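You operate a simulated robot arm through the tools that you are given. There is no shell and no other tool. Be economical: measure what you need, move in short steps, check, and stop when the job is done.

You run a simulated robot arm. Do the job below in one go: nothing can be reset, and whatever is moved stays where it is left.

## Task
Check lead two on the lead checker and sort it by the limit.
Fine: one press of the green key; good tray if within the limit, else reject tray.

It is judged by the outcome, as a careful person would: the job done as asked, and still so three seconds after it is handed in. It fails if anything else is knocked over, pushed out of place, dropped, spilled or broken.

## Robot
A 7-joint arm with a two-finger parallel gripper, fixed in place. Base frame: the origin is at the foot of the arm, x ahead of it, y to its left, z up. Readings come in mm, degrees, newtons and seconds.
With the tool pointing down near the work surface it reaches from about 340 to 740 mm from the base axis. Its first joint turns from -115.0 to 115.0 degrees. Payload 3.91 kg.
The tool frame sits at the grasp point between the pads (the TCP): z along the fingers, y along the line on which they close. The tips reach 30 mm beyond it. Largest opening 110 mm; finger width 20, thickness 10; the body of the gripper, 48 by 112 mm, starts 55 mm behind the TCP.
Orientation is that of the tool frame in the base frame, as a unit quaternion [x, y, z, w]. With the fingers straight down and closing along the base's y, the tool's x points along the base's -x, its y along +y and its z along -z.

## Interface
- The arm moves only by the tool send_rows. Its argument "deltas" is one flat list of numbers, 7 for each row, row after row: the shift along the base's x, y, z in units of 400 mm (1.0 is 400 mm), then the turn, a rotation vector about the base's x, y, z in units of 120 degrees (1.0 is 120 degrees), then the opening in per cent of the stroke, from 0 (shut) to 100 (fully open). In form: [dx, dy, dz, rx, ry, rz, hand, dx, dy, dz, rx, ry, rz, hand, ...]. A call has 1 to 12 rows; each row is the pose to reach, as a shift and turn from the pose commanded when the call began. A call with a number of a shift or a turn outside -1 to 1 is refused whole. Rows are played at 5 a second. More than 50 mm and 8.6 degrees between two rows, or a gripper value outside its range, and nothing of the call is played. Where a pose cannot be reached the arm comes as near as it can. A force on the tool above 40 N (or 10 N above the force at the start of the call, whichever is more), or a blocked arm, ends the call early, and 0.2 s more pass. Each finger travels about 108 mm/s and halts on what it meets, pressing with about 30 N; the grip force reading is that of the motor and also rises with nothing between the fingers. The clock runs only during rows and for 0.2 s after the last one: add rows that repeat a pose to give the fingers time. It gives the time, the measured TCP pose, the force on the tool (base axes), the opening and the grip force at its end, in the units of the frame above (readings bear some noise), with the torque about the TCP (base axes, N m) and any sound that the robot's microphone picked up.
- Cameras (640 x 400 px; columns grow to the right, rows downward): "scene" is fixed at [399, -501.7, 1576.8]; the picture's right is [0.98, -0.20, 0.00], its down [-0.12, -0.57, -0.81] and it looks along [0.16, 0.80, -0.58] (base axes); focal length 362 px, centre (320, 200). "wrist" rides on the gripper at [72, 17, -103] in the tool frame; the picture's right is [-0.23, 0.97, 0.00], its down [-0.76, -0.18, -0.62] and it looks along [-0.61, -0.14, 0.78] (tool axes); focal length 222 px, centre (320, 200). There is no depth. A picture from a camera that has moved, and an enlarged one, comes with that camera's place and axes in the base frame and with its lens.
- grab_frame(camera): a new picture of that camera. It takes no simulated time.
- move_column(by): slides the trunk up (or, below 0, down) by that many mm; the arm rides with it, the base frame stays. It gives what a move gives, with no picture.
- zoom(camera, box): a new picture of the part [left, top, right, bottom] of that camera's present view, enlarged. It takes no simulated time.
- hand_in(): hands the job in; it is judged then, once.

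Go step by step. Nothing tells you positions but the pictures and the camera data: compare them with the known pose of the tool, close in by small moves and look again before you grip or let go. The budget is 120 turns and 68 pictures, counting those below and the enlarged ones. Unless the task says otherwise, let go and move clear before handing in, and close with one line.

The tools are called after ">>>" as name(argument=value, ...) on one line, values as JSON. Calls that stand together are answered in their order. send_rows: Moves the arm, as the interface text tells. Its arguments: {"type":"object","properties":{"deltas":{"type":"array"}},"required":["deltas"]} The other tools are called the same way: move_column (by) slides the trunk up or down; grab_frame (camera) takes a picture; zoom (camera, box) takes an enlarged picture of a part of a camera's view; hand_in () hands the job in.

At the start:

```text
clock: 0.0
ee_pos: [252.0, 279.5, 1164.9]
orientation: [0.0, 1.0, 0.0, 0.0]
ft_force: [0.5, -0.7, 1.2]
ft_torque: [-0.03, 0.0, 0.01]
gripper_width: 110.1
finger_force: 0.1
trunk travel left (down, up): [-800.0, 190.0]
```

scene: 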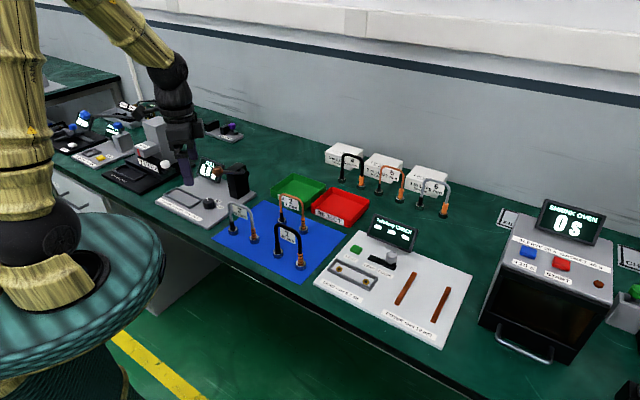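
wrist: 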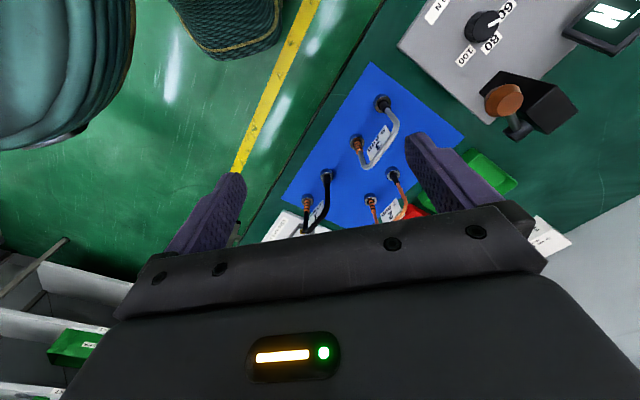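

I see a bench with a blue mat carrying three leads, a lead checker plate to its right, and green and red trays behind. I'll zoom in on the checker and leads first.

>>> zoom(camera="scene", box=[310, 210, 480, 350])

>>> zoom(camera="scene", box=[210, 140, 460, 290])

```text
2.86 times, centred on (395, 280) of scene
camera zoom: at [399.0, -501.7, 1576.8], right [0.98, -0.2, 0.0], down [-0.12, -0.57, -0.81], along [0.16, 0.8, -0.58], focal length 1034 px, centre (106, -29)
```

zoom: 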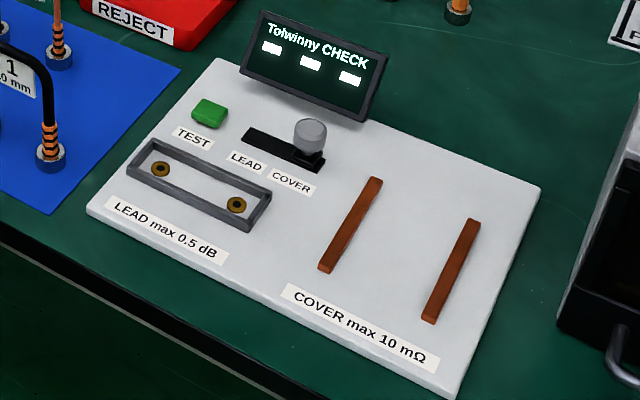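

```text
2.56 times, centred on (335, 215) of scene
camera zoom: at [399.0, -501.7, 1576.8], right [0.98, -0.2, 0.0], down [-0.12, -0.57, -0.81], along [0.16, 0.8, -0.58], focal length 926 px, centre (282, 162)
```

zoom: 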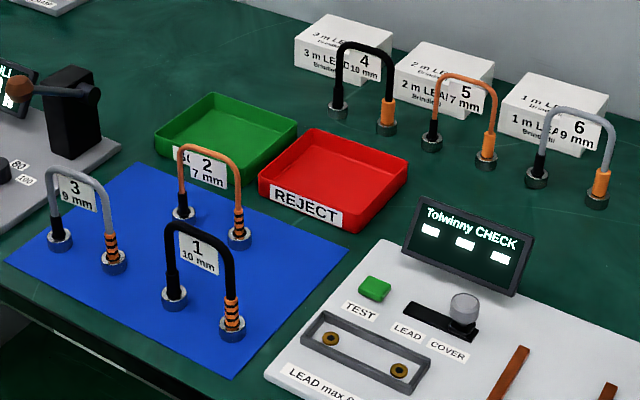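

Triangulating, the table is near z≈865, with lead 2 around (480,350) and lying along the direction (0.7,-0.7). The checker's switch is at COVER and needs moving to LEAD. I'm moving above lead 2, turned by -45°.

>>> send_rows(deltas=[0.0908, 0.0292, -0.0271, 0, 0, -0.0625, 100, 0.1817, 0.0583, -0.0542, 0, 0, -0.125, 100, 0.2725, 0.0875, -0.0813, 0, 0, -0.1875, 100, 0.3633, 0.1167, -0.1083, 0, 0, -0.25, 100, 0.4542, 0.1458, -0.1354, 0, 0, -0.3125, 100, 0.545, 0.175, -0.1625, 0, 0, -0.375, 100, 0.545, 0.175, -0.1625, 0, 0, -0.375, 100])

>>> grab_frame(camera="wrist")

>>> grab_frame(camera="scene")

```text
clock: 1.6
ee_pos: [469.8, 350.4, 1100.4]
orientation: [0.383, 0.924, -0.001, 0.0]
ft_force: [0.1, -0.2, 0.2]
ft_torque: [0.01, -0.02, 0.01]
gripper_width: 109.9
finger_force: 0.0
trunk travel left (down, up): [-800.0, 190.0]
```

```text
63 pictures are left
camera wrist: at [430.5, 413.4, 1204.4], right [0.85, 0.53, 0.0], down [0.41, -0.67, 0.62], along [0.33, -0.53, -0.78], focal length 222 px, centre (320, 200)
```

wrist: 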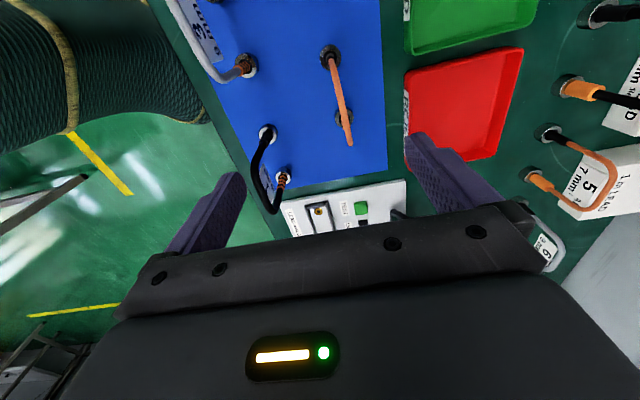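

```text
62 pictures are left
```

scene: 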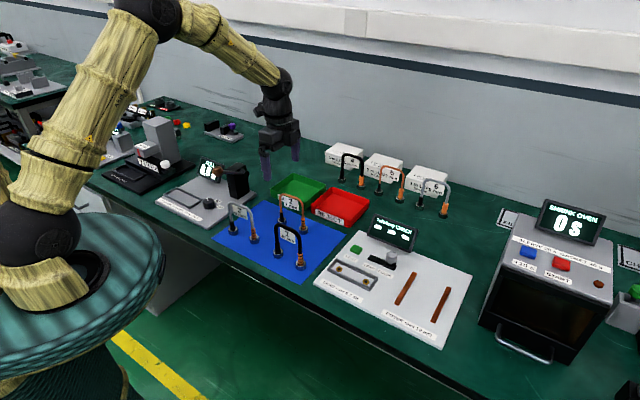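

Lead 2's feet are near (458,392) and (518,336), with the arch top around z≈960. I'm moving over the checker to look at the switch, key and sockets up close.

>>> send_rows(deltas=[0.0792, -0.075, 0, 0, 0, 0, 100, 0.1583, -0.15, 0, 0, 0, 0, 100, 0.2375, -0.225, 0, 0, 0, 0, 100, 0.3167, -0.3, 0, 0, 0, 0, 100, 0.3958, -0.375, 0, 0, 0, 0, 100, 0.475, -0.45, 0, 0, 0, 0, 100, 0.475, -0.45, 0, 0, 0, 0, 100])

>>> grab_frame(camera="wrist")

>>> zoom(camera="wrist", box=[200, 0, 480, 175])

```text
clock: 3.2
ee_pos: [660.4, 172.7, 1096.8]
orientation: [0.382, 0.924, 0.0, 0.0]
ft_force: [-0.2, 0.2, 0.5]
ft_torque: [-0.01, 0.0, -0.03]
gripper_width: 109.8
finger_force: 0.1
trunk travel left (down, up): [-800.0, 190.0]
```

```text
61 pictures are left
camera wrist: at [620.6, 236.0, 1201.0], right [0.85, 0.53, 0.0], down [0.41, -0.66, 0.62], along [0.33, -0.53, -0.78], focal length 222 px, centre (320, 200)
```

wrist: 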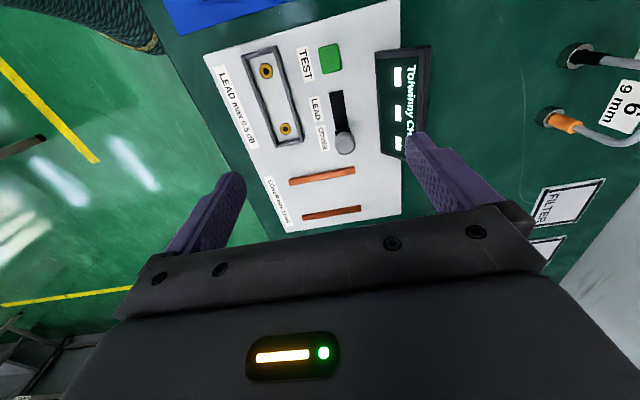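

```text
2.29 times, centred on (340, 88) of wrist
camera zoom: at [620.6, 236.0, 1201.0], right [0.85, 0.53, 0.0], down [0.41, -0.66, 0.62], along [0.33, -0.53, -0.78], focal length 508 px, centre (274, 457)
```

zoom: 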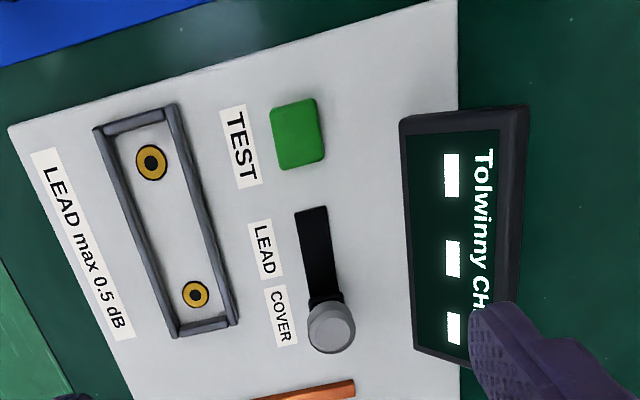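

Combining both views, the checker plate top is at z≈866, the sockets are near (586,155) and (642,98), and the knob axis is at (722,140) with its top at z≈900. I'll hover above the knob with the fingers half open on either side of it.

>>> send_rows(deltas=[0.0388, -0.0184, -0.0875, 0, 0, 0, 50, 0.0775, -0.0369, -0.175, 0, 0, 0, 50, 0.1163, -0.0553, -0.2625, 0, 0, 0, 50, 0.155, -0.0738, -0.35, 0, 0, 0, 50, 0.155, -0.0738, -0.35, 0, 0, 0, 50, 0.155, -0.0738, -0.35, 0, 0, 0, 50])

>>> grab_frame(camera="wrist")

>>> zoom(camera="scene", box=[310, 190, 480, 330])

```text
clock: 4.6
ee_pos: [722.4, 140.4, 956.9]
orientation: [0.382, 0.924, 0.0, 0.001]
ft_force: [-0.1, 1.0, 0.0]
ft_torque: [0.0, 0.0, 0.04]
gripper_width: 54.7
finger_force: 0.0
trunk travel left (down, up): [-800.0, 190.0]
```

```text
59 pictures are left
camera wrist: at [682.2, 204.0, 1061.2], right [0.85, 0.53, 0.0], down [0.41, -0.66, 0.62], along [0.33, -0.53, -0.78], focal length 222 px, centre (320, 200)
```

wrist: 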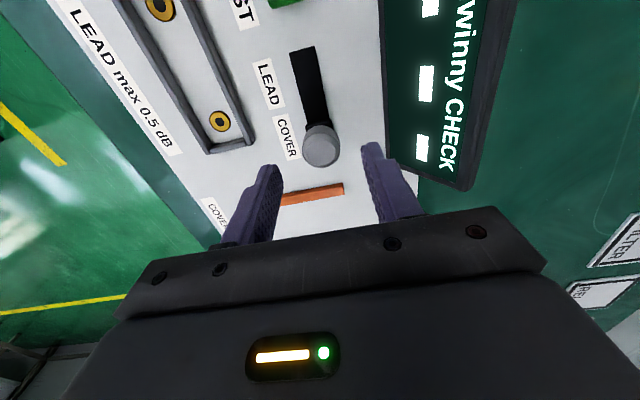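

```text
2.86 times, centred on (395, 260) of scene
camera zoom: at [399.0, -501.7, 1576.8], right [0.98, -0.2, 0.0], down [-0.12, -0.57, -0.81], along [0.16, 0.8, -0.58], focal length 1034 px, centre (106, 29)
```

zoom: 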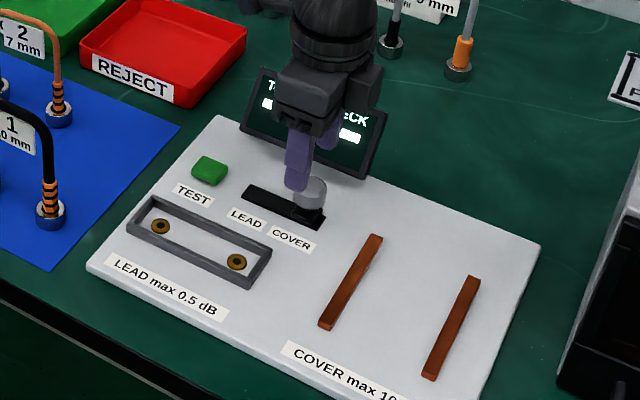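

The knob sits centred between the fingers at about (724,139). I'll descend so the tips are just above the plate and grip the knob.

>>> send_rows(deltas=[0.001, -0.001, -0.066, 0, 0, 0, 50, 0.002, -0.002, -0.13, 0, 0, 0, 50, 0.002, -0.002, -0.13, 0, 0, 0, 50, 0.002, -0.002, -0.13, 0, 0, 0, 0, 0.002, -0.002, -0.13, 0, 0, 0, 0])

>>> grab_frame(camera="wrist")

```text
clock: 5.8
ee_pos: [722.4, 139.1, 906.9]
orientation: [0.382, 0.924, 0.0, 0.0]
ft_force: [2.3, 2.1, 0.4]
ft_torque: [-0.16, 0.22, 0.01]
gripper_width: 29.3
finger_force: 45.4
trunk travel left (down, up): [-800.0, 190.0]
```

```text
57 pictures are left
camera wrist: at [683.1, 203.2, 1010.3], right [0.85, 0.53, 0.0], down [0.41, -0.66, 0.62], along [0.33, -0.53, -0.78], focal length 222 px, centre (320, 200)
```

wrist: 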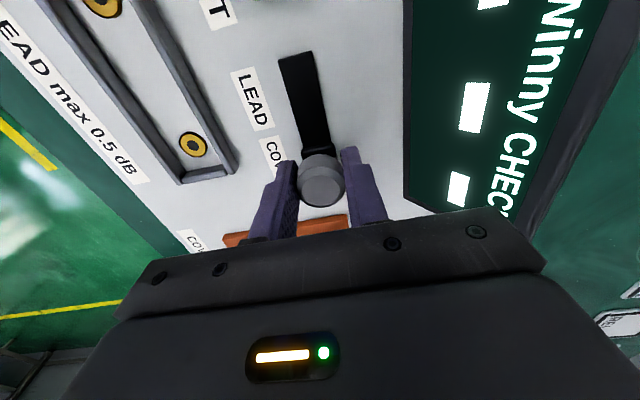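

The knob is gripped at 29 mm. I'll slide it toward LEAD, along (-0.7, 0.7), in 8 mm steps.

>>> send_rows(deltas=[-0.0141, 0.0141, 0, 0, 0, 0, 0, -0.0283, 0.0283, 0, 0, 0, 0, 0, -0.0424, 0.0424, 0, 0, 0, 0, 0, -0.0566, 0.0566, 0, 0, 0, 0, 0, -0.064, 0.064, 0, 0, 0, 0, 0])

>>> grab_frame(camera="wrist")

```text
clock: 7.0
ee_pos: [697.3, 165.0, 906.0]
orientation: [0.383, 0.924, 0.001, -0.001]
ft_force: [3.4, 2.1, 3.0]
ft_torque: [-0.37, 0.13, 0.04]
gripper_width: 29.0
finger_force: 44.7
trunk travel left (down, up): [-800.0, 190.0]
```

```text
56 pictures are left
camera wrist: at [657.5, 228.7, 1010.3], right [0.85, 0.53, 0.0], down [0.41, -0.66, 0.62], along [0.33, -0.53, -0.78], focal length 222 px, centre (320, 200)
```

wrist: 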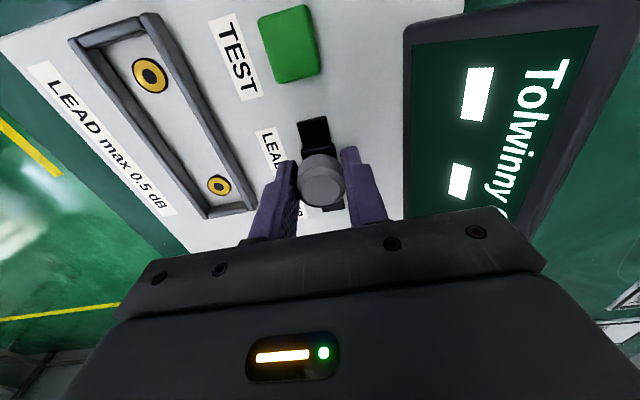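

The knob moved smoothly with little force, and some slot remains ahead. I'll continue in small steps to the end.

>>> send_rows(deltas=[-0.0071, 0.0071, 0, 0, 0, 0, 0, -0.0141, 0.0141, 0, 0, 0, 0, 0, -0.0212, 0.0212, 0, 0, 0, 0, 0, -0.0265, 0.0265, 0, 0, 0, 0, 0])

>>> grab_frame(camera="wrist")

```text
clock: 8.0
ee_pos: [688.7, 172.2, 906.1]
orientation: [0.384, 0.923, 0.0, 0.0]
ft_force: [20.0, -4.6, 0.7]
ft_torque: [0.27, 0.61, -0.15]
gripper_width: 29.0
finger_force: 45.0
trunk travel left (down, up): [-800.0, 190.0]
```

```text
55 pictures are left
camera wrist: at [650.1, 236.4, 1010.1], right [0.85, 0.53, 0.0], down [0.41, -0.66, 0.62], along [0.33, -0.53, -0.78], focal length 222 px, centre (320, 200)
```

wrist: 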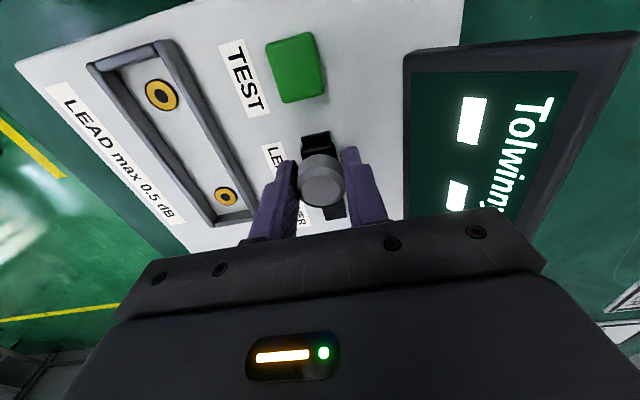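

Force rose to 20 N, so the knob is at its end stop after about 46 mm. I'll release and rise.

>>> send_rows(deltas=[0.007, -0.007, 0, 0, 0, 0, 0, 0.007, -0.007, 0, 0, 0, 0, 50, 0.007, -0.007, 0, 0, 0, 0, 50, 0.007, -0.007, 0.1, 0, 0, 0, 50, 0.007, -0.007, 0.2, 0, 0, 0, 50, 0.007, -0.007, 0.2, 0, 0, 0, 50])

>>> grab_frame(camera="wrist")

>>> zoom(camera="scene", box=[310, 190, 480, 330])

```text
clock: 9.4
ee_pos: [689.3, 172.3, 985.2]
orientation: [0.383, 0.924, 0.0, 0.0]
ft_force: [-0.5, 0.8, -0.8]
ft_torque: [0.02, -0.02, 0.01]
gripper_width: 55.0
finger_force: 0.1
trunk travel left (down, up): [-800.0, 190.0]
```

```text
54 pictures are left
camera wrist: at [648.6, 236.3, 1089.6], right [0.85, 0.53, 0.0], down [0.41, -0.66, 0.62], along [0.33, -0.53, -0.78], focal length 222 px, centre (320, 200)
```

wrist: 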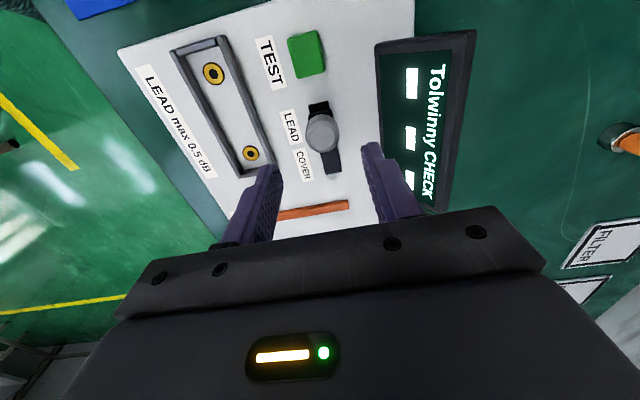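

```text
2.86 times, centred on (395, 260) of scene
camera zoom: at [399.0, -501.7, 1576.8], right [0.98, -0.2, 0.0], down [-0.12, -0.57, -0.81], along [0.16, 0.8, -0.58], focal length 1034 px, centre (106, 29)
```

zoom: 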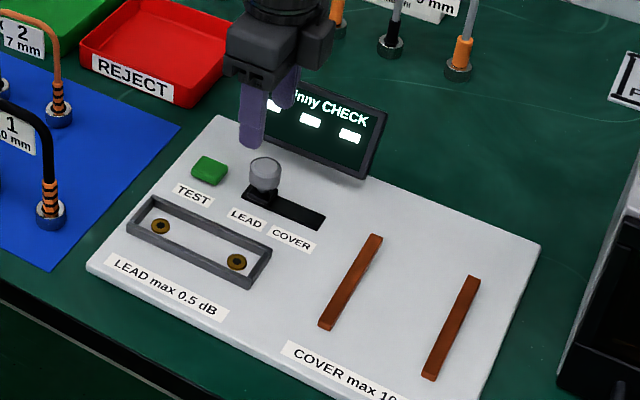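

The switch is now at LEAD. I'm going back up and over to lead 2.

>>> send_rows(deltas=[0, 0, 0.1, 0, 0, 0, 50, 0, 0, 0.2, 0, 0, 0, 50, -0.0675, 0.0643, 0.2, 0, 0, 0, 50, -0.135, 0.1286, 0.2, 0, 0, 0, 50, -0.2025, 0.1929, 0.2, 0, 0, 0, 50, -0.27, 0.2571, 0.2, 0, 0, 0, 50, -0.3375, 0.3214, 0.2, 0, 0, 0, 50, -0.405, 0.3857, 0.19, 0, 0, 0, 50, -0.4725, 0.45, 0.1625, 0, 0, 0, 50, -0.4725, 0.45, 0.1625, 0, 0, 0, 50, -0.4725, 0.45, 0.1625, 0, 0, 0, 50])

>>> grab_frame(camera="wrist")

>>> zoom(camera="scene", box=[220, 150, 380, 290])

```text
clock: 11.8
ee_pos: [501.3, 352.7, 1052.7]
orientation: [0.383, 0.924, 0.0, -0.001]
ft_force: [0.2, -0.4, 0.5]
ft_torque: [-0.02, 0.02, 0.02]
gripper_width: 54.8
finger_force: 0.1
trunk travel left (down, up): [-800.0, 190.0]
```

```text
52 pictures are left
camera wrist: at [460.4, 415.3, 1156.5], right [0.85, 0.53, 0.0], down [0.41, -0.66, 0.62], along [0.33, -0.53, -0.78], focal length 222 px, centre (320, 200)
```

wrist: 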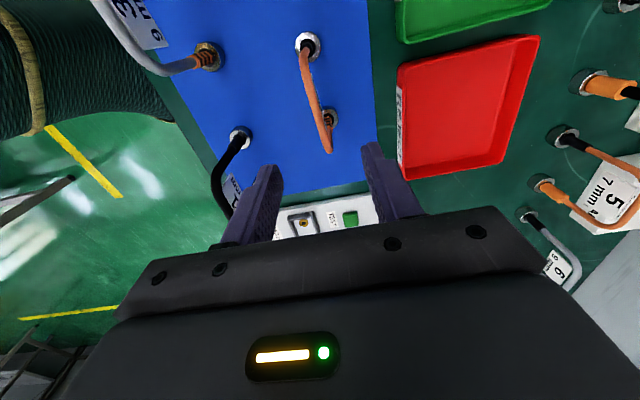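

```text
2.86 times, centred on (300, 220) of scene
camera zoom: at [399.0, -501.7, 1576.8], right [0.98, -0.2, 0.0], down [-0.12, -0.57, -0.81], along [0.16, 0.8, -0.58], focal length 1034 px, centre (377, 143)
```

zoom: 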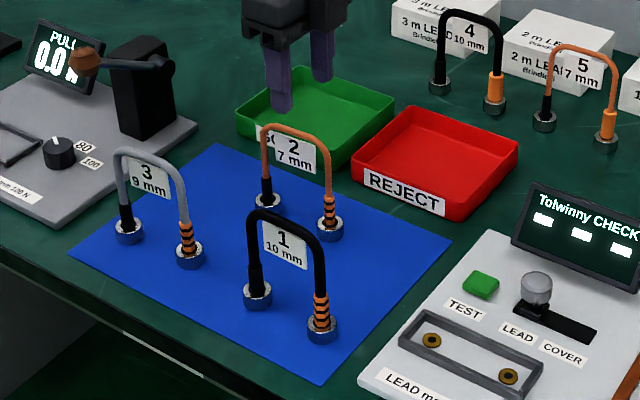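

Lead 2's feet are at (459,392) and (520,336), about 3° off the table axis. Its arch top is around z≈950, with its middle at (489,364). I'll line up over it and come lower.

>>> send_rows(deltas=[-0.015, 0.014, -0.0625, 0, 0, 0.0125, 50, -0.0295, 0.028, -0.12, 0, 0, 0.025, 50, -0.0295, 0.028, -0.12, 0, 0, 0.025, 50])

>>> grab_frame(camera="wrist")

>>> zoom(camera="scene", box=[240, 170, 340, 260])

```text
clock: 12.6
ee_pos: [488.8, 362.7, 1005.7]
orientation: [0.359, 0.933, -0.001, 0.0]
ft_force: [-0.2, 0.4, -0.2]
ft_torque: [-0.04, 0.02, -0.01]
gripper_width: 55.1
finger_force: 0.0
trunk travel left (down, up): [-800.0, 190.0]
```

```text
50 pictures are left
camera wrist: at [445.0, 424.0, 1109.2], right [0.82, 0.57, 0.0], down [0.45, -0.64, 0.62], along [0.36, -0.51, -0.78], focal length 222 px, centre (320, 200)
```

wrist: 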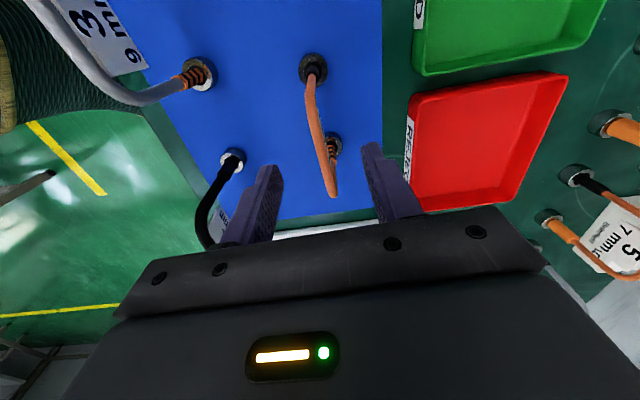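

```text
4.44 times, centred on (290, 215) of scene
camera zoom: at [399.0, -501.7, 1576.8], right [0.98, -0.2, 0.0], down [-0.12, -0.57, -0.81], along [0.16, 0.8, -0.58], focal length 1608 px, centre (453, 133)
```

zoom: 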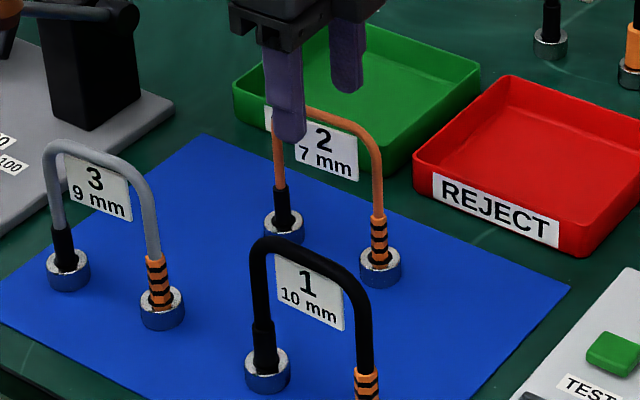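

The lead is centred between the fingers. I'm lowering to TCP z≈960 and closing.

>>> send_rows(deltas=[0.001, 0.002, -0.055, 0, 0, 0, 50, 0.001, 0.002, -0.112, 0, 0, 0, 50, 0.001, 0.002, -0.112, 0, 0, 0, 50, 0.001, 0.002, -0.112, 0, 0, 0, 0, 0.001, 0.002, -0.112, 0, 0, 0, 0, 0.001, 0.002, -0.112, 0, 0, 0, 0])

>>> grab_frame(camera="wrist")

>>> zoom(camera="scene", box=[240, 170, 340, 260])

```text
clock: 14.0
ee_pos: [488.1, 363.7, 960.0]
orientation: [0.358, 0.934, -0.001, -0.001]
ft_force: [-1.2, -0.1, -0.6]
ft_torque: [0.02, -0.04, 0.02]
gripper_width: 9.5
finger_force: 30.2
trunk travel left (down, up): [-800.0, 190.0]
```

```text
48 pictures are left
camera wrist: at [445.5, 424.4, 1063.2], right [0.82, 0.57, 0.0], down [0.45, -0.64, 0.62], along [0.36, -0.51, -0.78], focal length 222 px, centre (320, 200)
```

wrist: 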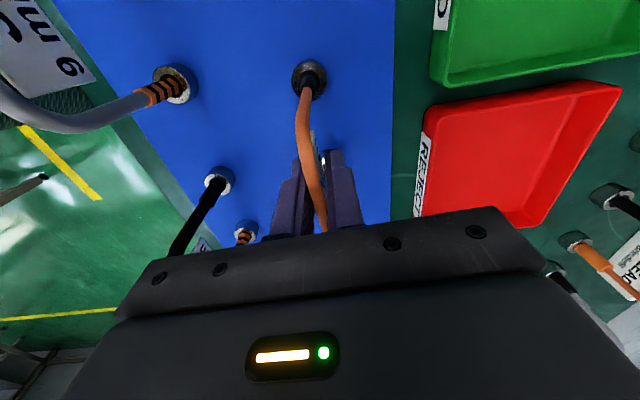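

```text
4.44 times, centred on (290, 215) of scene
camera zoom: at [399.0, -501.7, 1576.8], right [0.98, -0.2, 0.0], down [-0.12, -0.57, -0.81], along [0.16, 0.8, -0.58], focal length 1608 px, centre (453, 133)
```

zoom: 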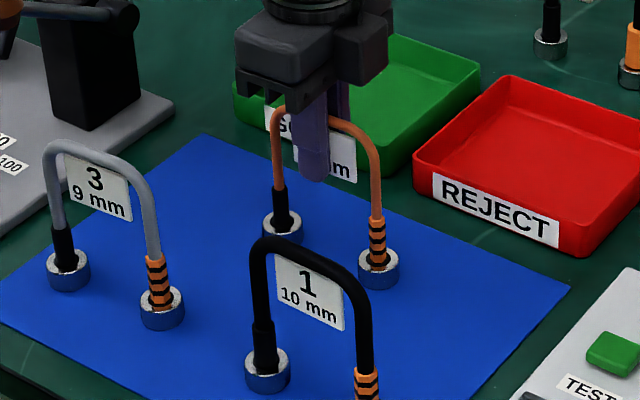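

Gripped at 9.5 mm. I'm lifting straight up slowly.

>>> send_rows(deltas=[0, 0, 0.03, 0, 0, 0, 0, 0, 0, 0.08, 0, 0, 0, 0, 0, 0, 0.14, 0, 0, 0, 0, 0, 0, 0.2, 0, 0, 0, 0, 0, 0, 0.26, 0, 0, 0, 0, 0, 0, 0.26, 0, 0, 0, 0])

>>> grab_frame(camera="wrist")

>>> zoom(camera="scene", box=[220, 130, 360, 260])

```text
clock: 15.4
ee_pos: [488.2, 364.8, 1064.7]
orientation: [0.358, 0.934, 0.0, 0.0]
ft_force: [0.5, 0.5, -1.6]
ft_torque: [0.01, 0.06, -0.01]
gripper_width: 9.7
finger_force: 30.4
trunk travel left (down, up): [-800.0, 190.0]
```

```text
46 pictures are left
camera wrist: at [446.0, 426.4, 1167.8], right [0.82, 0.57, 0.0], down [0.45, -0.64, 0.62], along [0.36, -0.51, -0.78], focal length 222 px, centre (320, 200)
```

wrist: 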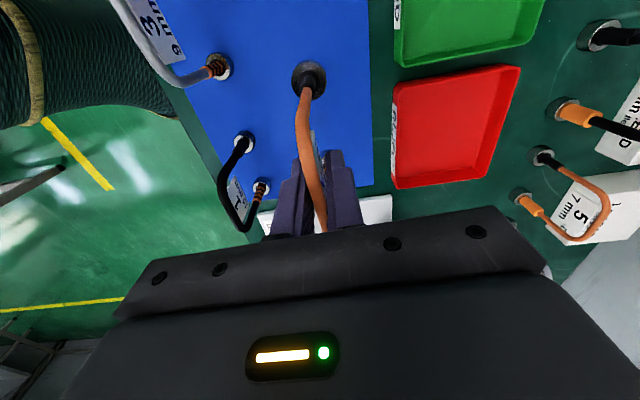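

```text
3.08 times, centred on (290, 195) of scene
camera zoom: at [399.0, -501.7, 1576.8], right [0.98, -0.2, 0.0], down [-0.12, -0.57, -0.81], along [0.16, 0.8, -0.58], focal length 1114 px, centre (412, 215)
```

zoom: 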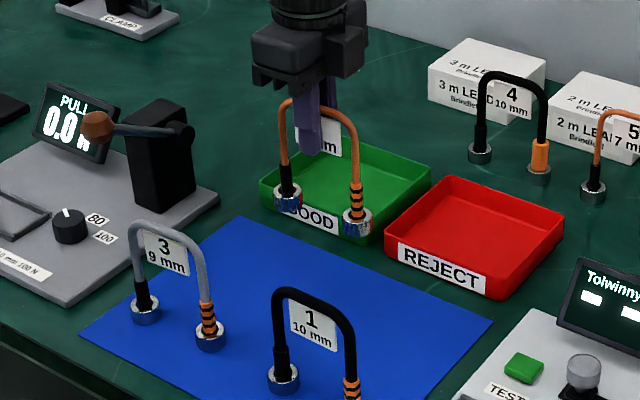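

The chrome nuts are part of the lead, so it stands on its nuts and should nest in the checker's frame over the contacts. I'll carry it around lead 1, along the far side, to hover over the frame.

>>> send_rows(deltas=[0.0721, -0.0721, 0.02, 0, 0, -0.008, 0, 0.1442, -0.1442, 0.04, 0, 0, -0.016, 0, 0.2163, -0.2163, 0.04, 0, 0, -0.02, 0, 0.2884, -0.2884, 0.04, 0, 0, -0.02, 0, 0.3605, -0.3605, 0.04, 0, 0, -0.02, 0, 0.4325, -0.4325, 0.02, 0, 0, -0.02, 0, 0.3725, -0.514, 0, 0, 0, -0.02, 0, 0.3145, -0.595, -0.03, 0, 0, -0.02, 0, 0.3145, -0.595, -0.03, 0, 0, -0.02, 0, 0.3145, -0.595, -0.03, 0, 0, -0.02, 0])

>>> grab_frame(camera="wrist")

>>> zoom(camera="scene", box=[290, 170, 450, 310])

```text
clock: 17.6
ee_pos: [618.4, 124.2, 1049.5]
orientation: [0.378, 0.926, -0.001, 0.0]
ft_force: [0.3, -0.1, -1.2]
ft_torque: [0.04, 0.03, 0.02]
gripper_width: 9.4
finger_force: 29.7
trunk travel left (down, up): [-800.0, 190.0]
```

```text
44 pictures are left
camera wrist: at [577.0, 187.6, 1153.1], right [0.84, 0.54, 0.0], down [0.42, -0.66, 0.62], along [0.33, -0.53, -0.78], focal length 222 px, centre (320, 200)
```

wrist: 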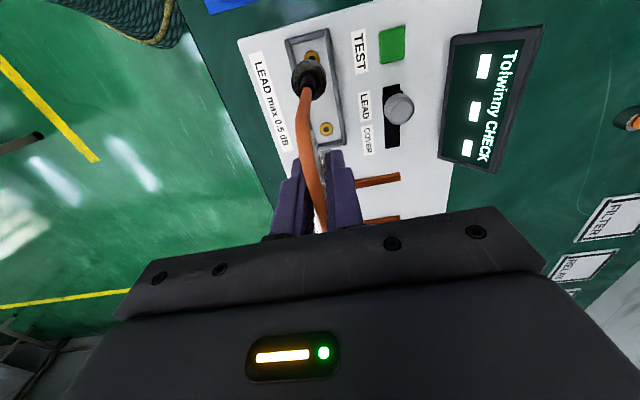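

```text
2.86 times, centred on (370, 240) of scene
camera zoom: at [399.0, -501.7, 1576.8], right [0.98, -0.2, 0.0], down [-0.12, -0.57, -0.81], along [0.16, 0.8, -0.58], focal length 1034 px, centre (177, 86)
```

zoom: 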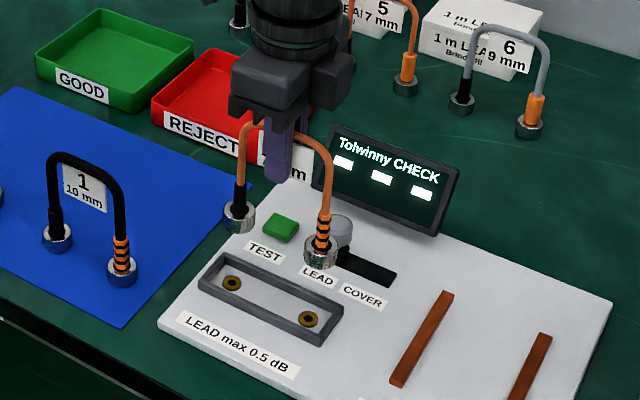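

The lead hovers above the frame. Its middle is about 3 mm off the sockets' middle (614.4,127.7) and it is about 2° out in angle. I'm correcting and descending 45 mm for a check.

>>> send_rows(deltas=[-0.004, 0.002, -0.04, 0, 0, -0.008, 0, -0.0075, 0.0043, -0.08, 0, 0, -0.0167, 0, -0.0075, 0.0043, -0.1125, 0, 0, -0.0167, 0, -0.0075, 0.0043, -0.1125, 0, 0, -0.0167, 0])

>>> zoom(camera="wrist", box=[220, 0, 460, 200])

>>> zoom(camera="scene", box=[310, 210, 410, 310])

```text
clock: 18.6
ee_pos: [612.5, 127.8, 1005.9]
orientation: [0.393, 0.919, 0.0, 0.0]
ft_force: [-0.3, -0.4, -1.0]
ft_torque: [0.01, 0.0, -0.02]
gripper_width: 9.8
finger_force: 30.4
trunk travel left (down, up): [-800.0, 190.0]
```

```text
2.00 times, centred on (340, 100) of wrist
camera zoom: at [574.1, 192.4, 1110.3], right [0.86, 0.51, 0.0], down [0.4, -0.67, 0.62], along [0.32, -0.54, -0.78], focal length 444 px, centre (280, 400)
```

zoom: 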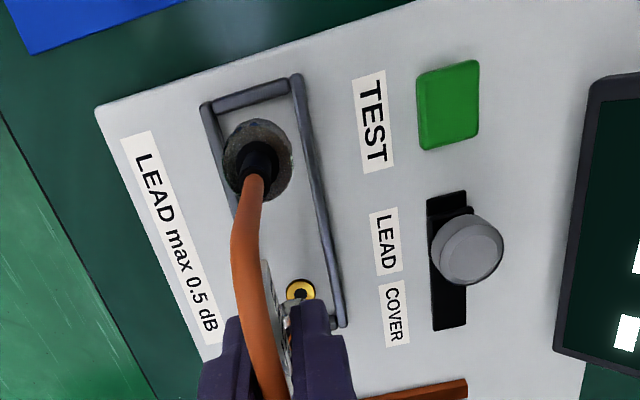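

```text
4.00 times, centred on (360, 260) of scene
camera zoom: at [399.0, -501.7, 1576.8], right [0.98, -0.2, 0.0], down [-0.12, -0.57, -0.81], along [0.16, 0.8, -0.58], focal length 1448 px, centre (160, -40)
```

zoom: 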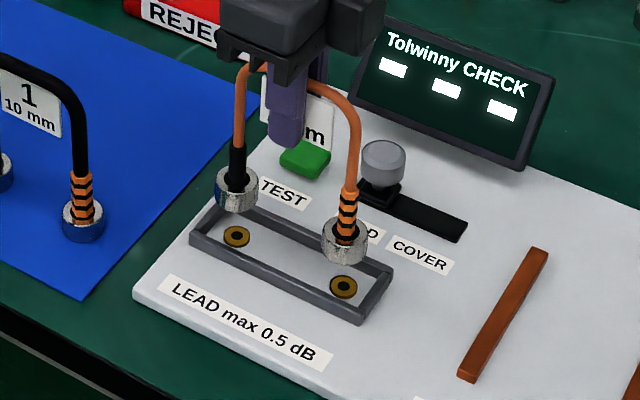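

The lead is aligned within a millimetre or so by the two views. I'm lowering to just above the frame for another look.

>>> send_rows(deltas=[0.002, -0.001, -0.025, 0, 0, 0.002, 0, 0.002, -0.001, -0.045, 0, 0, 0.004, 0, 0.002, -0.001, -0.045, 0, 0, 0.004, 0])

>>> zoom(camera="wrist", box=[220, 0, 460, 200])

>>> zoom(camera="scene", box=[320, 230, 400, 300])

```text
clock: 19.4
ee_pos: [611.8, 128.1, 988.3]
orientation: [0.389, 0.921, 0.001, 0.0]
ft_force: [-0.1, -0.6, -1.5]
ft_torque: [0.04, 0.02, 0.0]
gripper_width: 9.5
finger_force: 30.0
trunk travel left (down, up): [-800.0, 190.0]
```

```text
2.00 times, centred on (340, 100) of wrist
camera zoom: at [574.3, 192.4, 1092.2], right [0.86, 0.51, 0.0], down [0.4, -0.67, 0.62], along [0.32, -0.53, -0.78], focal length 444 px, centre (280, 400)
```

zoom: 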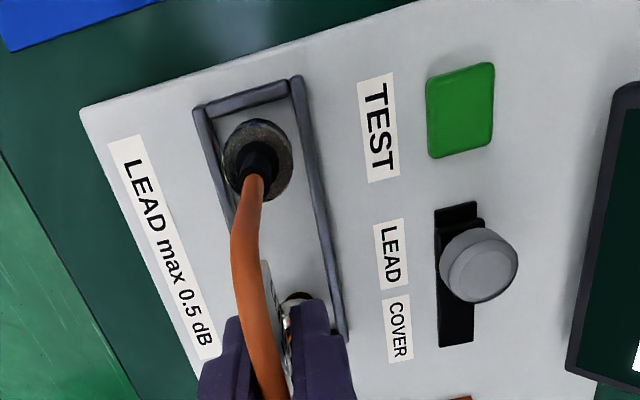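

```text
5.71 times, centred on (360, 265) of scene
camera zoom: at [399.0, -501.7, 1576.8], right [0.98, -0.2, 0.0], down [-0.12, -0.57, -0.81], along [0.16, 0.8, -0.58], focal length 2068 px, centre (91, -171)
```

zoom: 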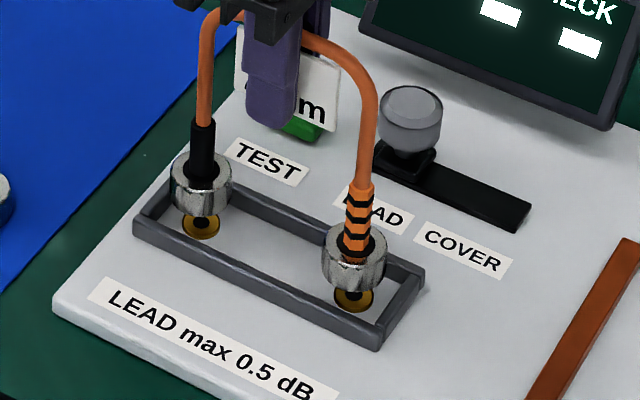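

The columns and rows match, with about 13–14 mm still to drop. I'm lowering gently and watching the force.

>>> send_rows(deltas=[0, 0, -0.01, 0, 0, 0, 0, 0, 0, -0.02, 0, 0, 0, 0, 0, 0, -0.027, 0, 0, 0, 0, 0, 0, -0.031, 0, 0, 0, 0, 0, 0, -0.031, 0, 0, 0, 0])

>>> zoom(camera="wrist", box=[220, 0, 460, 200])

>>> zoom(camera="scene", box=[320, 230, 400, 300])

```text
clock: 20.6
ee_pos: [612.7, 127.6, 976.4]
orientation: [0.39, 0.921, 0.0, 0.0]
ft_force: [0.5, 0.0, -1.3]
ft_torque: [0.0, -0.02, -0.02]
gripper_width: 9.6
finger_force: 30.4
trunk travel left (down, up): [-800.0, 190.0]
```

```text
2.00 times, centred on (340, 100) of wrist
camera zoom: at [573.7, 191.7, 1080.4], right [0.86, 0.51, 0.0], down [0.4, -0.67, 0.62], along [0.32, -0.53, -0.78], focal length 444 px, centre (280, 400)
```

zoom: 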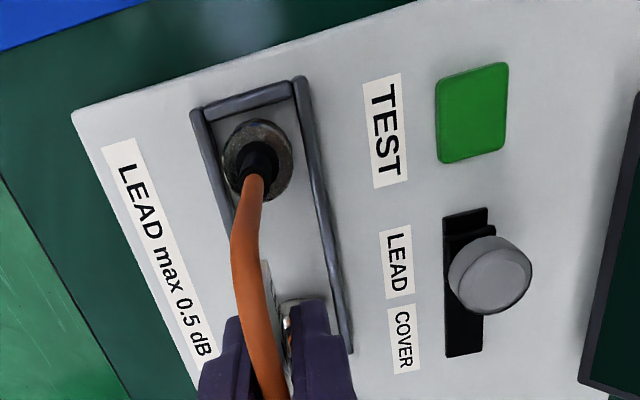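

```text
5.71 times, centred on (360, 265) of scene
camera zoom: at [399.0, -501.7, 1576.8], right [0.98, -0.2, 0.0], down [-0.12, -0.57, -0.81], along [0.16, 0.8, -0.58], focal length 2068 px, centre (91, -171)
```

zoom: 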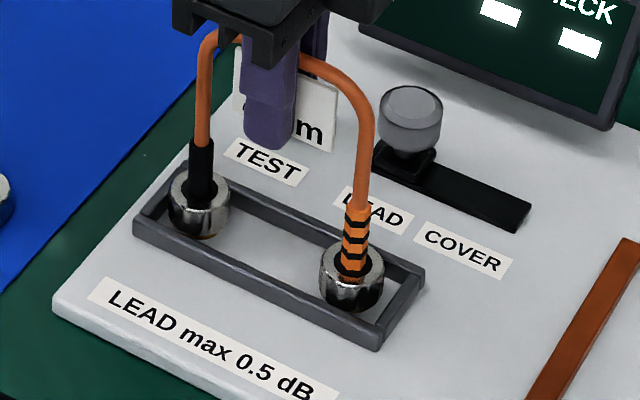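

The nuts are nearly on the contacts, with no contact force yet. I'm lowering further in 1 mm steps.

>>> send_rows(deltas=[0, 0, -0.0025, 0, 0, 0, 0, 0, 0, -0.005, 0, 0, 0, 0, 0, 0, -0.0075, 0, 0, 0, 0, 0, 0, -0.0075, 0, 0, 0, 0])

```text
clock: 21.6
ee_pos: [611.8, 127.7, 974.5]
orientation: [0.389, 0.921, 0.0, 0.0]
ft_force: [-0.3, -0.2, -0.8]
ft_torque: [-0.03, -0.01, 0.0]
gripper_width: 9.6
finger_force: 29.9
trunk travel left (down, up): [-800.0, 190.0]
```

>>> send_rows(deltas=[0, 0, -0.0025, 0, 0, 0, 0, 0, 0, -0.005, 0, 0, 0, 0, 0, 0, -0.0075, 0, 0, 0, 0, 0, 0, -0.0075, 0, 0, 0, 0])

>>> zoom(camera="scene", box=[320, 230, 400, 300])

```text
clock: 22.6
ee_pos: [610.8, 127.7, 970.7]
orientation: [0.39, 0.921, -0.001, 0.0]
ft_force: [-0.3, 0.1, -2.7]
ft_torque: [-0.03, -0.02, 0.01]
gripper_width: 9.4
finger_force: 29.5
trunk travel left (down, up): [-800.0, 190.0]
```

```text
5.71 times, centred on (360, 265) of scene
camera zoom: at [399.0, -501.7, 1576.8], right [0.98, -0.2, 0.0], down [-0.12, -0.57, -0.81], along [0.16, 0.8, -0.58], focal length 2068 px, centre (91, -171)
```

zoom: 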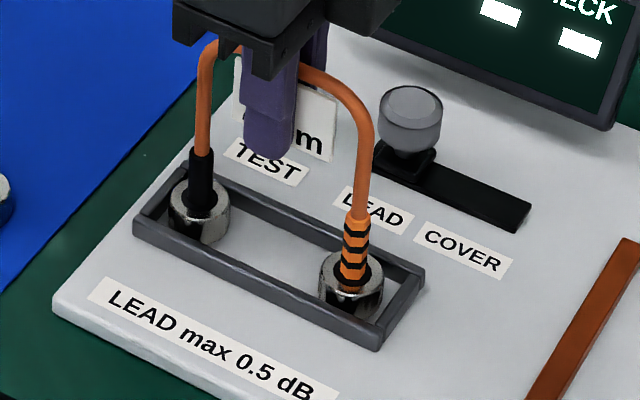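

There's still no contact, and the lead sits a touch toward the front-left. I'm shifting about 2 mm back-right and lowering further.

>>> send_rows(deltas=[0.0025, 0.0005, 0, 0, 0, 0, 0, 0.005, 0.001, 0, 0, 0, 0, 0, 0.005, 0.001, -0.0025, 0, 0, 0, 0, 0.005, 0.001, -0.005, 0, 0, 0, 0, 0.005, 0.001, -0.0075, 0, 0, 0, 0, 0.005, 0.001, -0.0075, 0, 0, 0, 0])

>>> zoom(camera="scene", box=[320, 230, 400, 300])

>>> zoom(camera="wrist", box=[220, 0, 460, 200])

```text
clock: 24.0
ee_pos: [613.7, 129.2, 969.6]
orientation: [0.39, 0.921, 0.001, 0.001]
ft_force: [0.2, 0.5, 11.9]
ft_torque: [0.31, 0.3, 0.01]
gripper_width: 9.5
finger_force: 30.0
trunk travel left (down, up): [-800.0, 190.0]
```

```text
5.71 times, centred on (360, 265) of scene
camera zoom: at [399.0, -501.7, 1576.8], right [0.98, -0.2, 0.0], down [-0.12, -0.57, -0.81], along [0.16, 0.8, -0.58], focal length 2068 px, centre (91, -171)
```

zoom: 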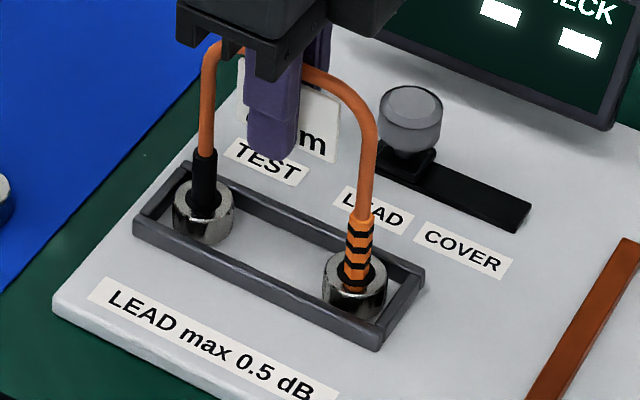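

```text
2.00 times, centred on (340, 100) of wrist
camera zoom: at [575.4, 192.3, 1073.1], right [0.86, 0.51, 0.0], down [0.4, -0.67, 0.62], along [0.32, -0.53, -0.78], focal length 444 px, centre (280, 400)
```

zoom: 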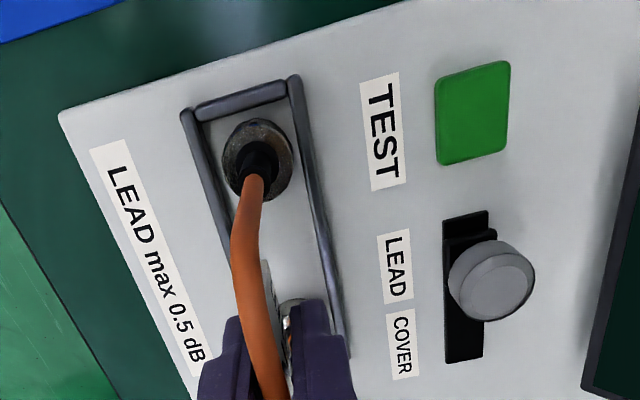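

Contact at 12 N with the lead centred in the frame. I'm easing off, opening and rising straight up.

>>> send_rows(deltas=[0, 0, 0.004, 0, 0, 0, 0, 0, 0, 0.004, 0, 0, 0, 15, 0, 0, 0.004, 0, 0, 0, 45, 0, 0, 0.004, 0, 0, 0, 45, 0, 0, 0.08, 0, 0, 0, 45, 0, 0, 0.18, 0, 0, 0, 45, 0, 0, 0.28, 0, 0, 0, 45, 0, 0, 0.28, 0, 0, 0, 45])

>>> grab_frame(camera="wrist")

>>> zoom(camera="scene", box=[310, 190, 450, 310])

```text
clock: 25.8
ee_pos: [615.6, 130.5, 1078.7]
orientation: [0.39, 0.921, 0.0, 0.0]
ft_force: [-0.4, 0.2, -0.3]
ft_torque: [-0.01, -0.01, -0.02]
gripper_width: 49.3
finger_force: 0.0
trunk travel left (down, up): [-800.0, 190.0]
```

```text
33 pictures are left
camera wrist: at [576.7, 193.9, 1183.1], right [0.86, 0.51, 0.0], down [0.4, -0.67, 0.62], along [0.32, -0.53, -0.78], focal length 222 px, centre (320, 200)
```

wrist: 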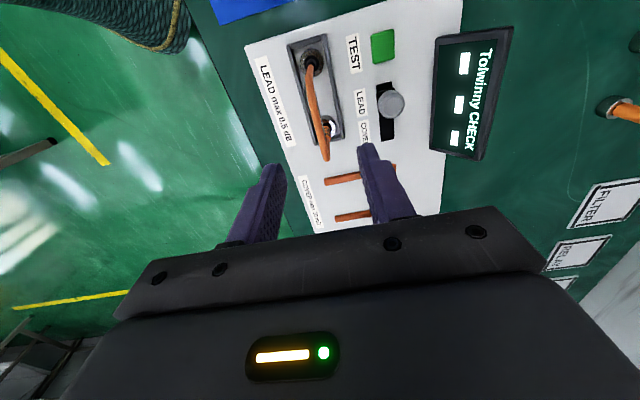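

```text
3.33 times, centred on (380, 250) of scene
camera zoom: at [399.0, -501.7, 1576.8], right [0.98, -0.2, 0.0], down [-0.12, -0.57, -0.81], along [0.16, 0.8, -0.58], focal length 1206 px, centre (120, 33)
```

zoom: 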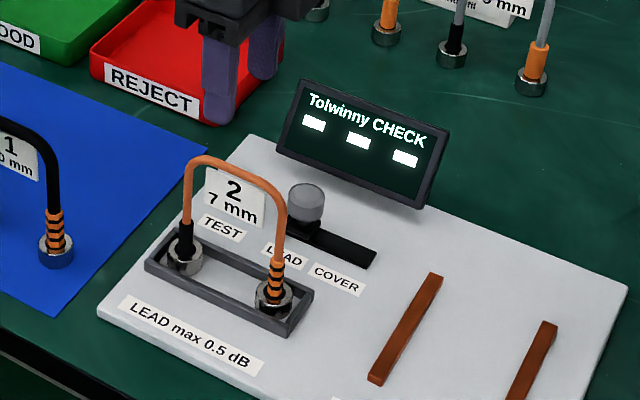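

The lead stands upright in the checker. The green key is at about (649,212) with its top near z≈872. I'll move over it with the fingers shut and hover.

>>> send_rows(deltas=[0.04, 0.1, 0, 0, 0, 0, 0, 0.0835, 0.2037, 0, 0, 0, 0, 0, 0.0835, 0.2037, -0.1, 0, 0, 0, 0, 0.0835, 0.2037, -0.2, 0, 0, 0, 0, 0.0835, 0.2037, -0.3, 0, 0, 0, 0, 0.0835, 0.2037, -0.37, 0, 0, 0, 0, 0.0835, 0.2037, -0.37, 0, 0, 0, 0])

>>> grab_frame(camera="wrist")

>>> zoom(camera="scene", box=[310, 190, 450, 310])

```text
clock: 27.4
ee_pos: [649.0, 211.2, 929.3]
orientation: [0.39, 0.921, -0.001, 0.0]
ft_force: [-0.6, 0.0, 0.4]
ft_torque: [0.02, 0.03, 0.02]
gripper_width: 0.0
finger_force: 30.2
trunk travel left (down, up): [-800.0, 190.0]
```

```text
31 pictures are left
camera wrist: at [610.2, 274.8, 1033.7], right [0.86, 0.51, 0.0], down [0.4, -0.67, 0.62], along [0.32, -0.53, -0.78], focal length 222 px, centre (320, 200)
```

wrist: 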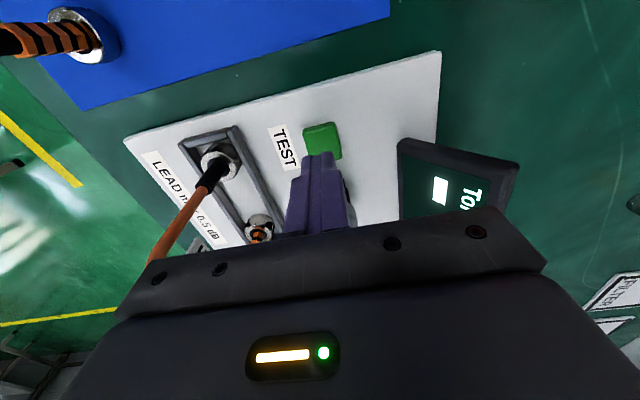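

```text
3.33 times, centred on (380, 250) of scene
camera zoom: at [399.0, -501.7, 1576.8], right [0.98, -0.2, 0.0], down [-0.12, -0.57, -0.81], along [0.16, 0.8, -0.58], focal length 1206 px, centre (120, 33)
```

zoom: 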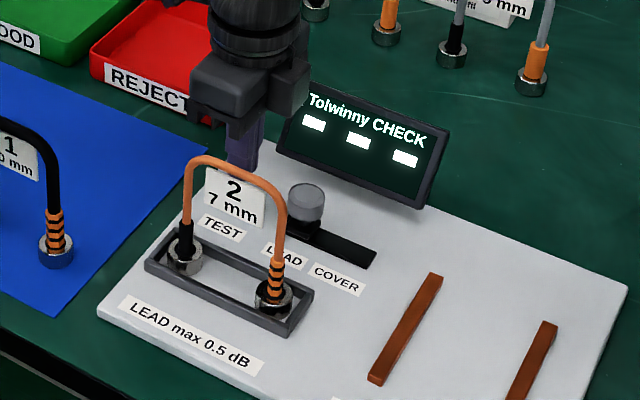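

The closed fingertips are right above the key. I'm pressing down slowly once.

>>> send_rows(deltas=[0, 0, -0.03, 0, 0, 0, 0, 0, 0, -0.055, 0, 0, 0, 0, 0, 0, -0.063, 0, 0, 0, 0, 0, 0, -0.067, 0, 0, 0, 0, 0, 0, -0.071, 0, 0, 0, 0, 0, 0, -0.071, 0, 0, 0, 0])

>>> zoom(camera="scene", box=[310, 190, 450, 310])

```text
clock: 28.8
ee_pos: [648.1, 209.5, 901.6]
orientation: [0.39, 0.921, 0.0, -0.001]
ft_force: [0.7, 0.2, 1.8]
ft_torque: [0.03, 0.01, -0.01]
gripper_width: 0.0
finger_force: 30.3
trunk travel left (down, up): [-800.0, 190.0]
heard: click
```

```text
3.33 times, centred on (380, 250) of scene
camera zoom: at [399.0, -501.7, 1576.8], right [0.98, -0.2, 0.0], down [-0.12, -0.57, -0.81], along [0.16, 0.8, -0.58], focal length 1206 px, centre (120, 33)
```

zoom: 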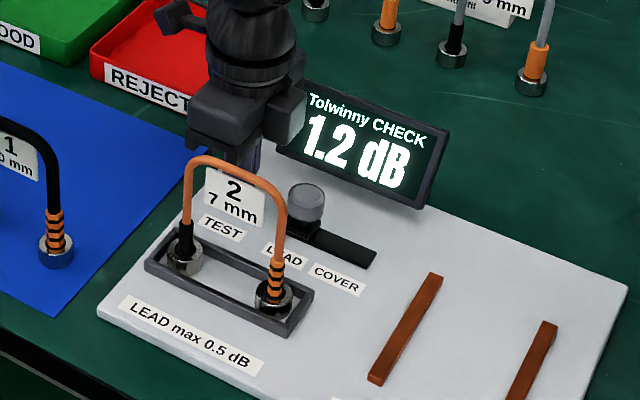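

One click, and the display reads 1.2 dB, which is above 0.5 dB: reject. I'm rising and going back above the lead.

>>> send_rows(deltas=[0, 0, 0.05, 0, 0, 0, 0, 0, 0, 0.15, 0, 0, 0, 0, 0, 0, 0.25, 0, 0, 0, 0, 0, 0, 0.35, 0, 0, 0, 0, 0, 0, 0.43, 0, 0, 0, 0, -0.0435, -0.1, 0.43, 0, 0, 0, 45, -0.083, -0.2, 0.4, 0, 0, 0, 45, -0.083, -0.2, 0.3, 0, 0, 0, 45, -0.083, -0.2, 0.3, 0, 0, 0, 45])

>>> grab_frame(camera="wrist")

>>> grab_frame(camera="scene")

```text
clock: 30.8
ee_pos: [608.5, 128.0, 1024.5]
orientation: [0.39, 0.921, 0.001, 0.0]
ft_force: [-0.8, 0.2, -0.3]
ft_torque: [0.02, -0.03, 0.03]
gripper_width: 49.5
finger_force: 0.1
trunk travel left (down, up): [-800.0, 190.0]
```

```text
28 pictures are left
camera wrist: at [570.9, 192.5, 1127.5], right [0.86, 0.51, 0.0], down [0.4, -0.67, 0.62], along [0.32, -0.53, -0.78], focal length 222 px, centre (320, 200)
```

wrist: 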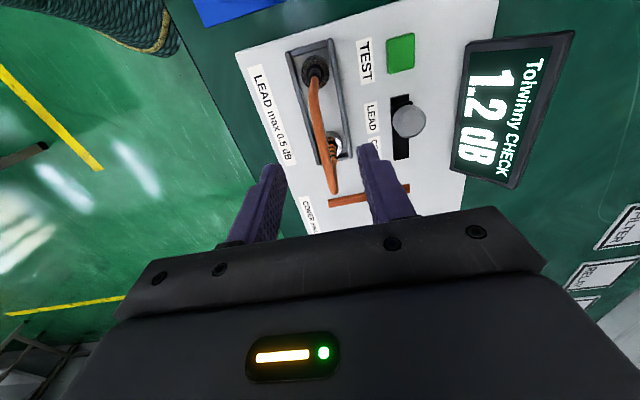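

```text
27 pictures are left
```

scene: 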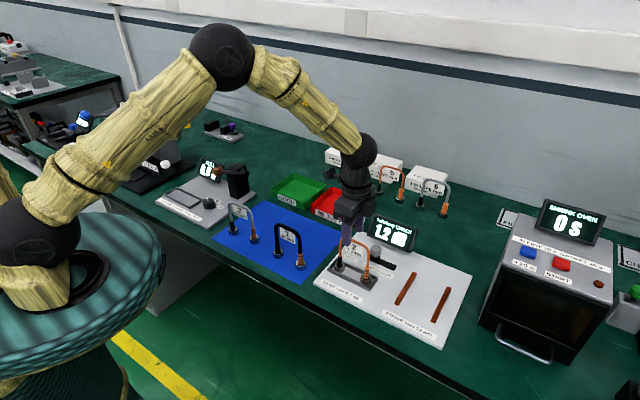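

The reading of 1.2 dB is confirmed. I'm shifting 5 mm to the earlier grip point and descending to regrip.

>>> send_rows(deltas=[0.012, 0.003, 0, 0, 0, 0, 45, 0.012, 0.003, -0.07, 0, 0, 0, 45, 0.012, 0.003, -0.135, 0, 0, 0, 45, 0.012, 0.003, -0.135, 0, 0, 0, 45, 0.012, 0.003, -0.135, 0, 0, 0, 0, 0.012, 0.003, -0.135, 0, 0, 0, 0, 0.012, 0.003, -0.135, 0, 0, 0, 0])

>>> zoom(camera="scene", box=[310, 190, 450, 310])

```text
clock: 32.4
ee_pos: [617.0, 130.9, 967.5]
orientation: [0.39, 0.921, -0.001, 0.0]
ft_force: [-2.3, -2.5, -0.3]
ft_torque: [-0.26, 0.18, 0.11]
gripper_width: 9.8
finger_force: 30.3
trunk travel left (down, up): [-800.0, 190.0]
```

```text
3.33 times, centred on (380, 250) of scene
camera zoom: at [399.0, -501.7, 1576.8], right [0.98, -0.2, 0.0], down [-0.12, -0.57, -0.81], along [0.16, 0.8, -0.58], focal length 1206 px, centre (120, 33)
```

zoom: 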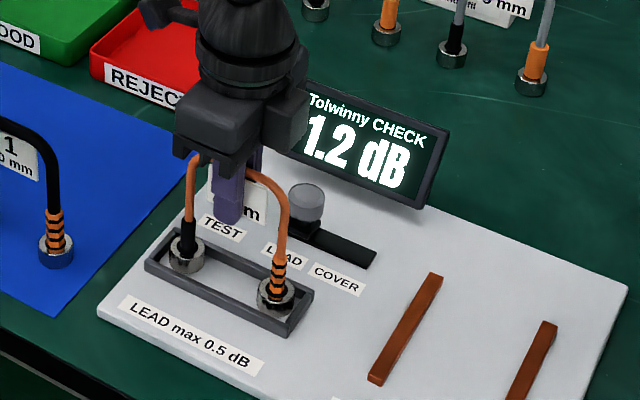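

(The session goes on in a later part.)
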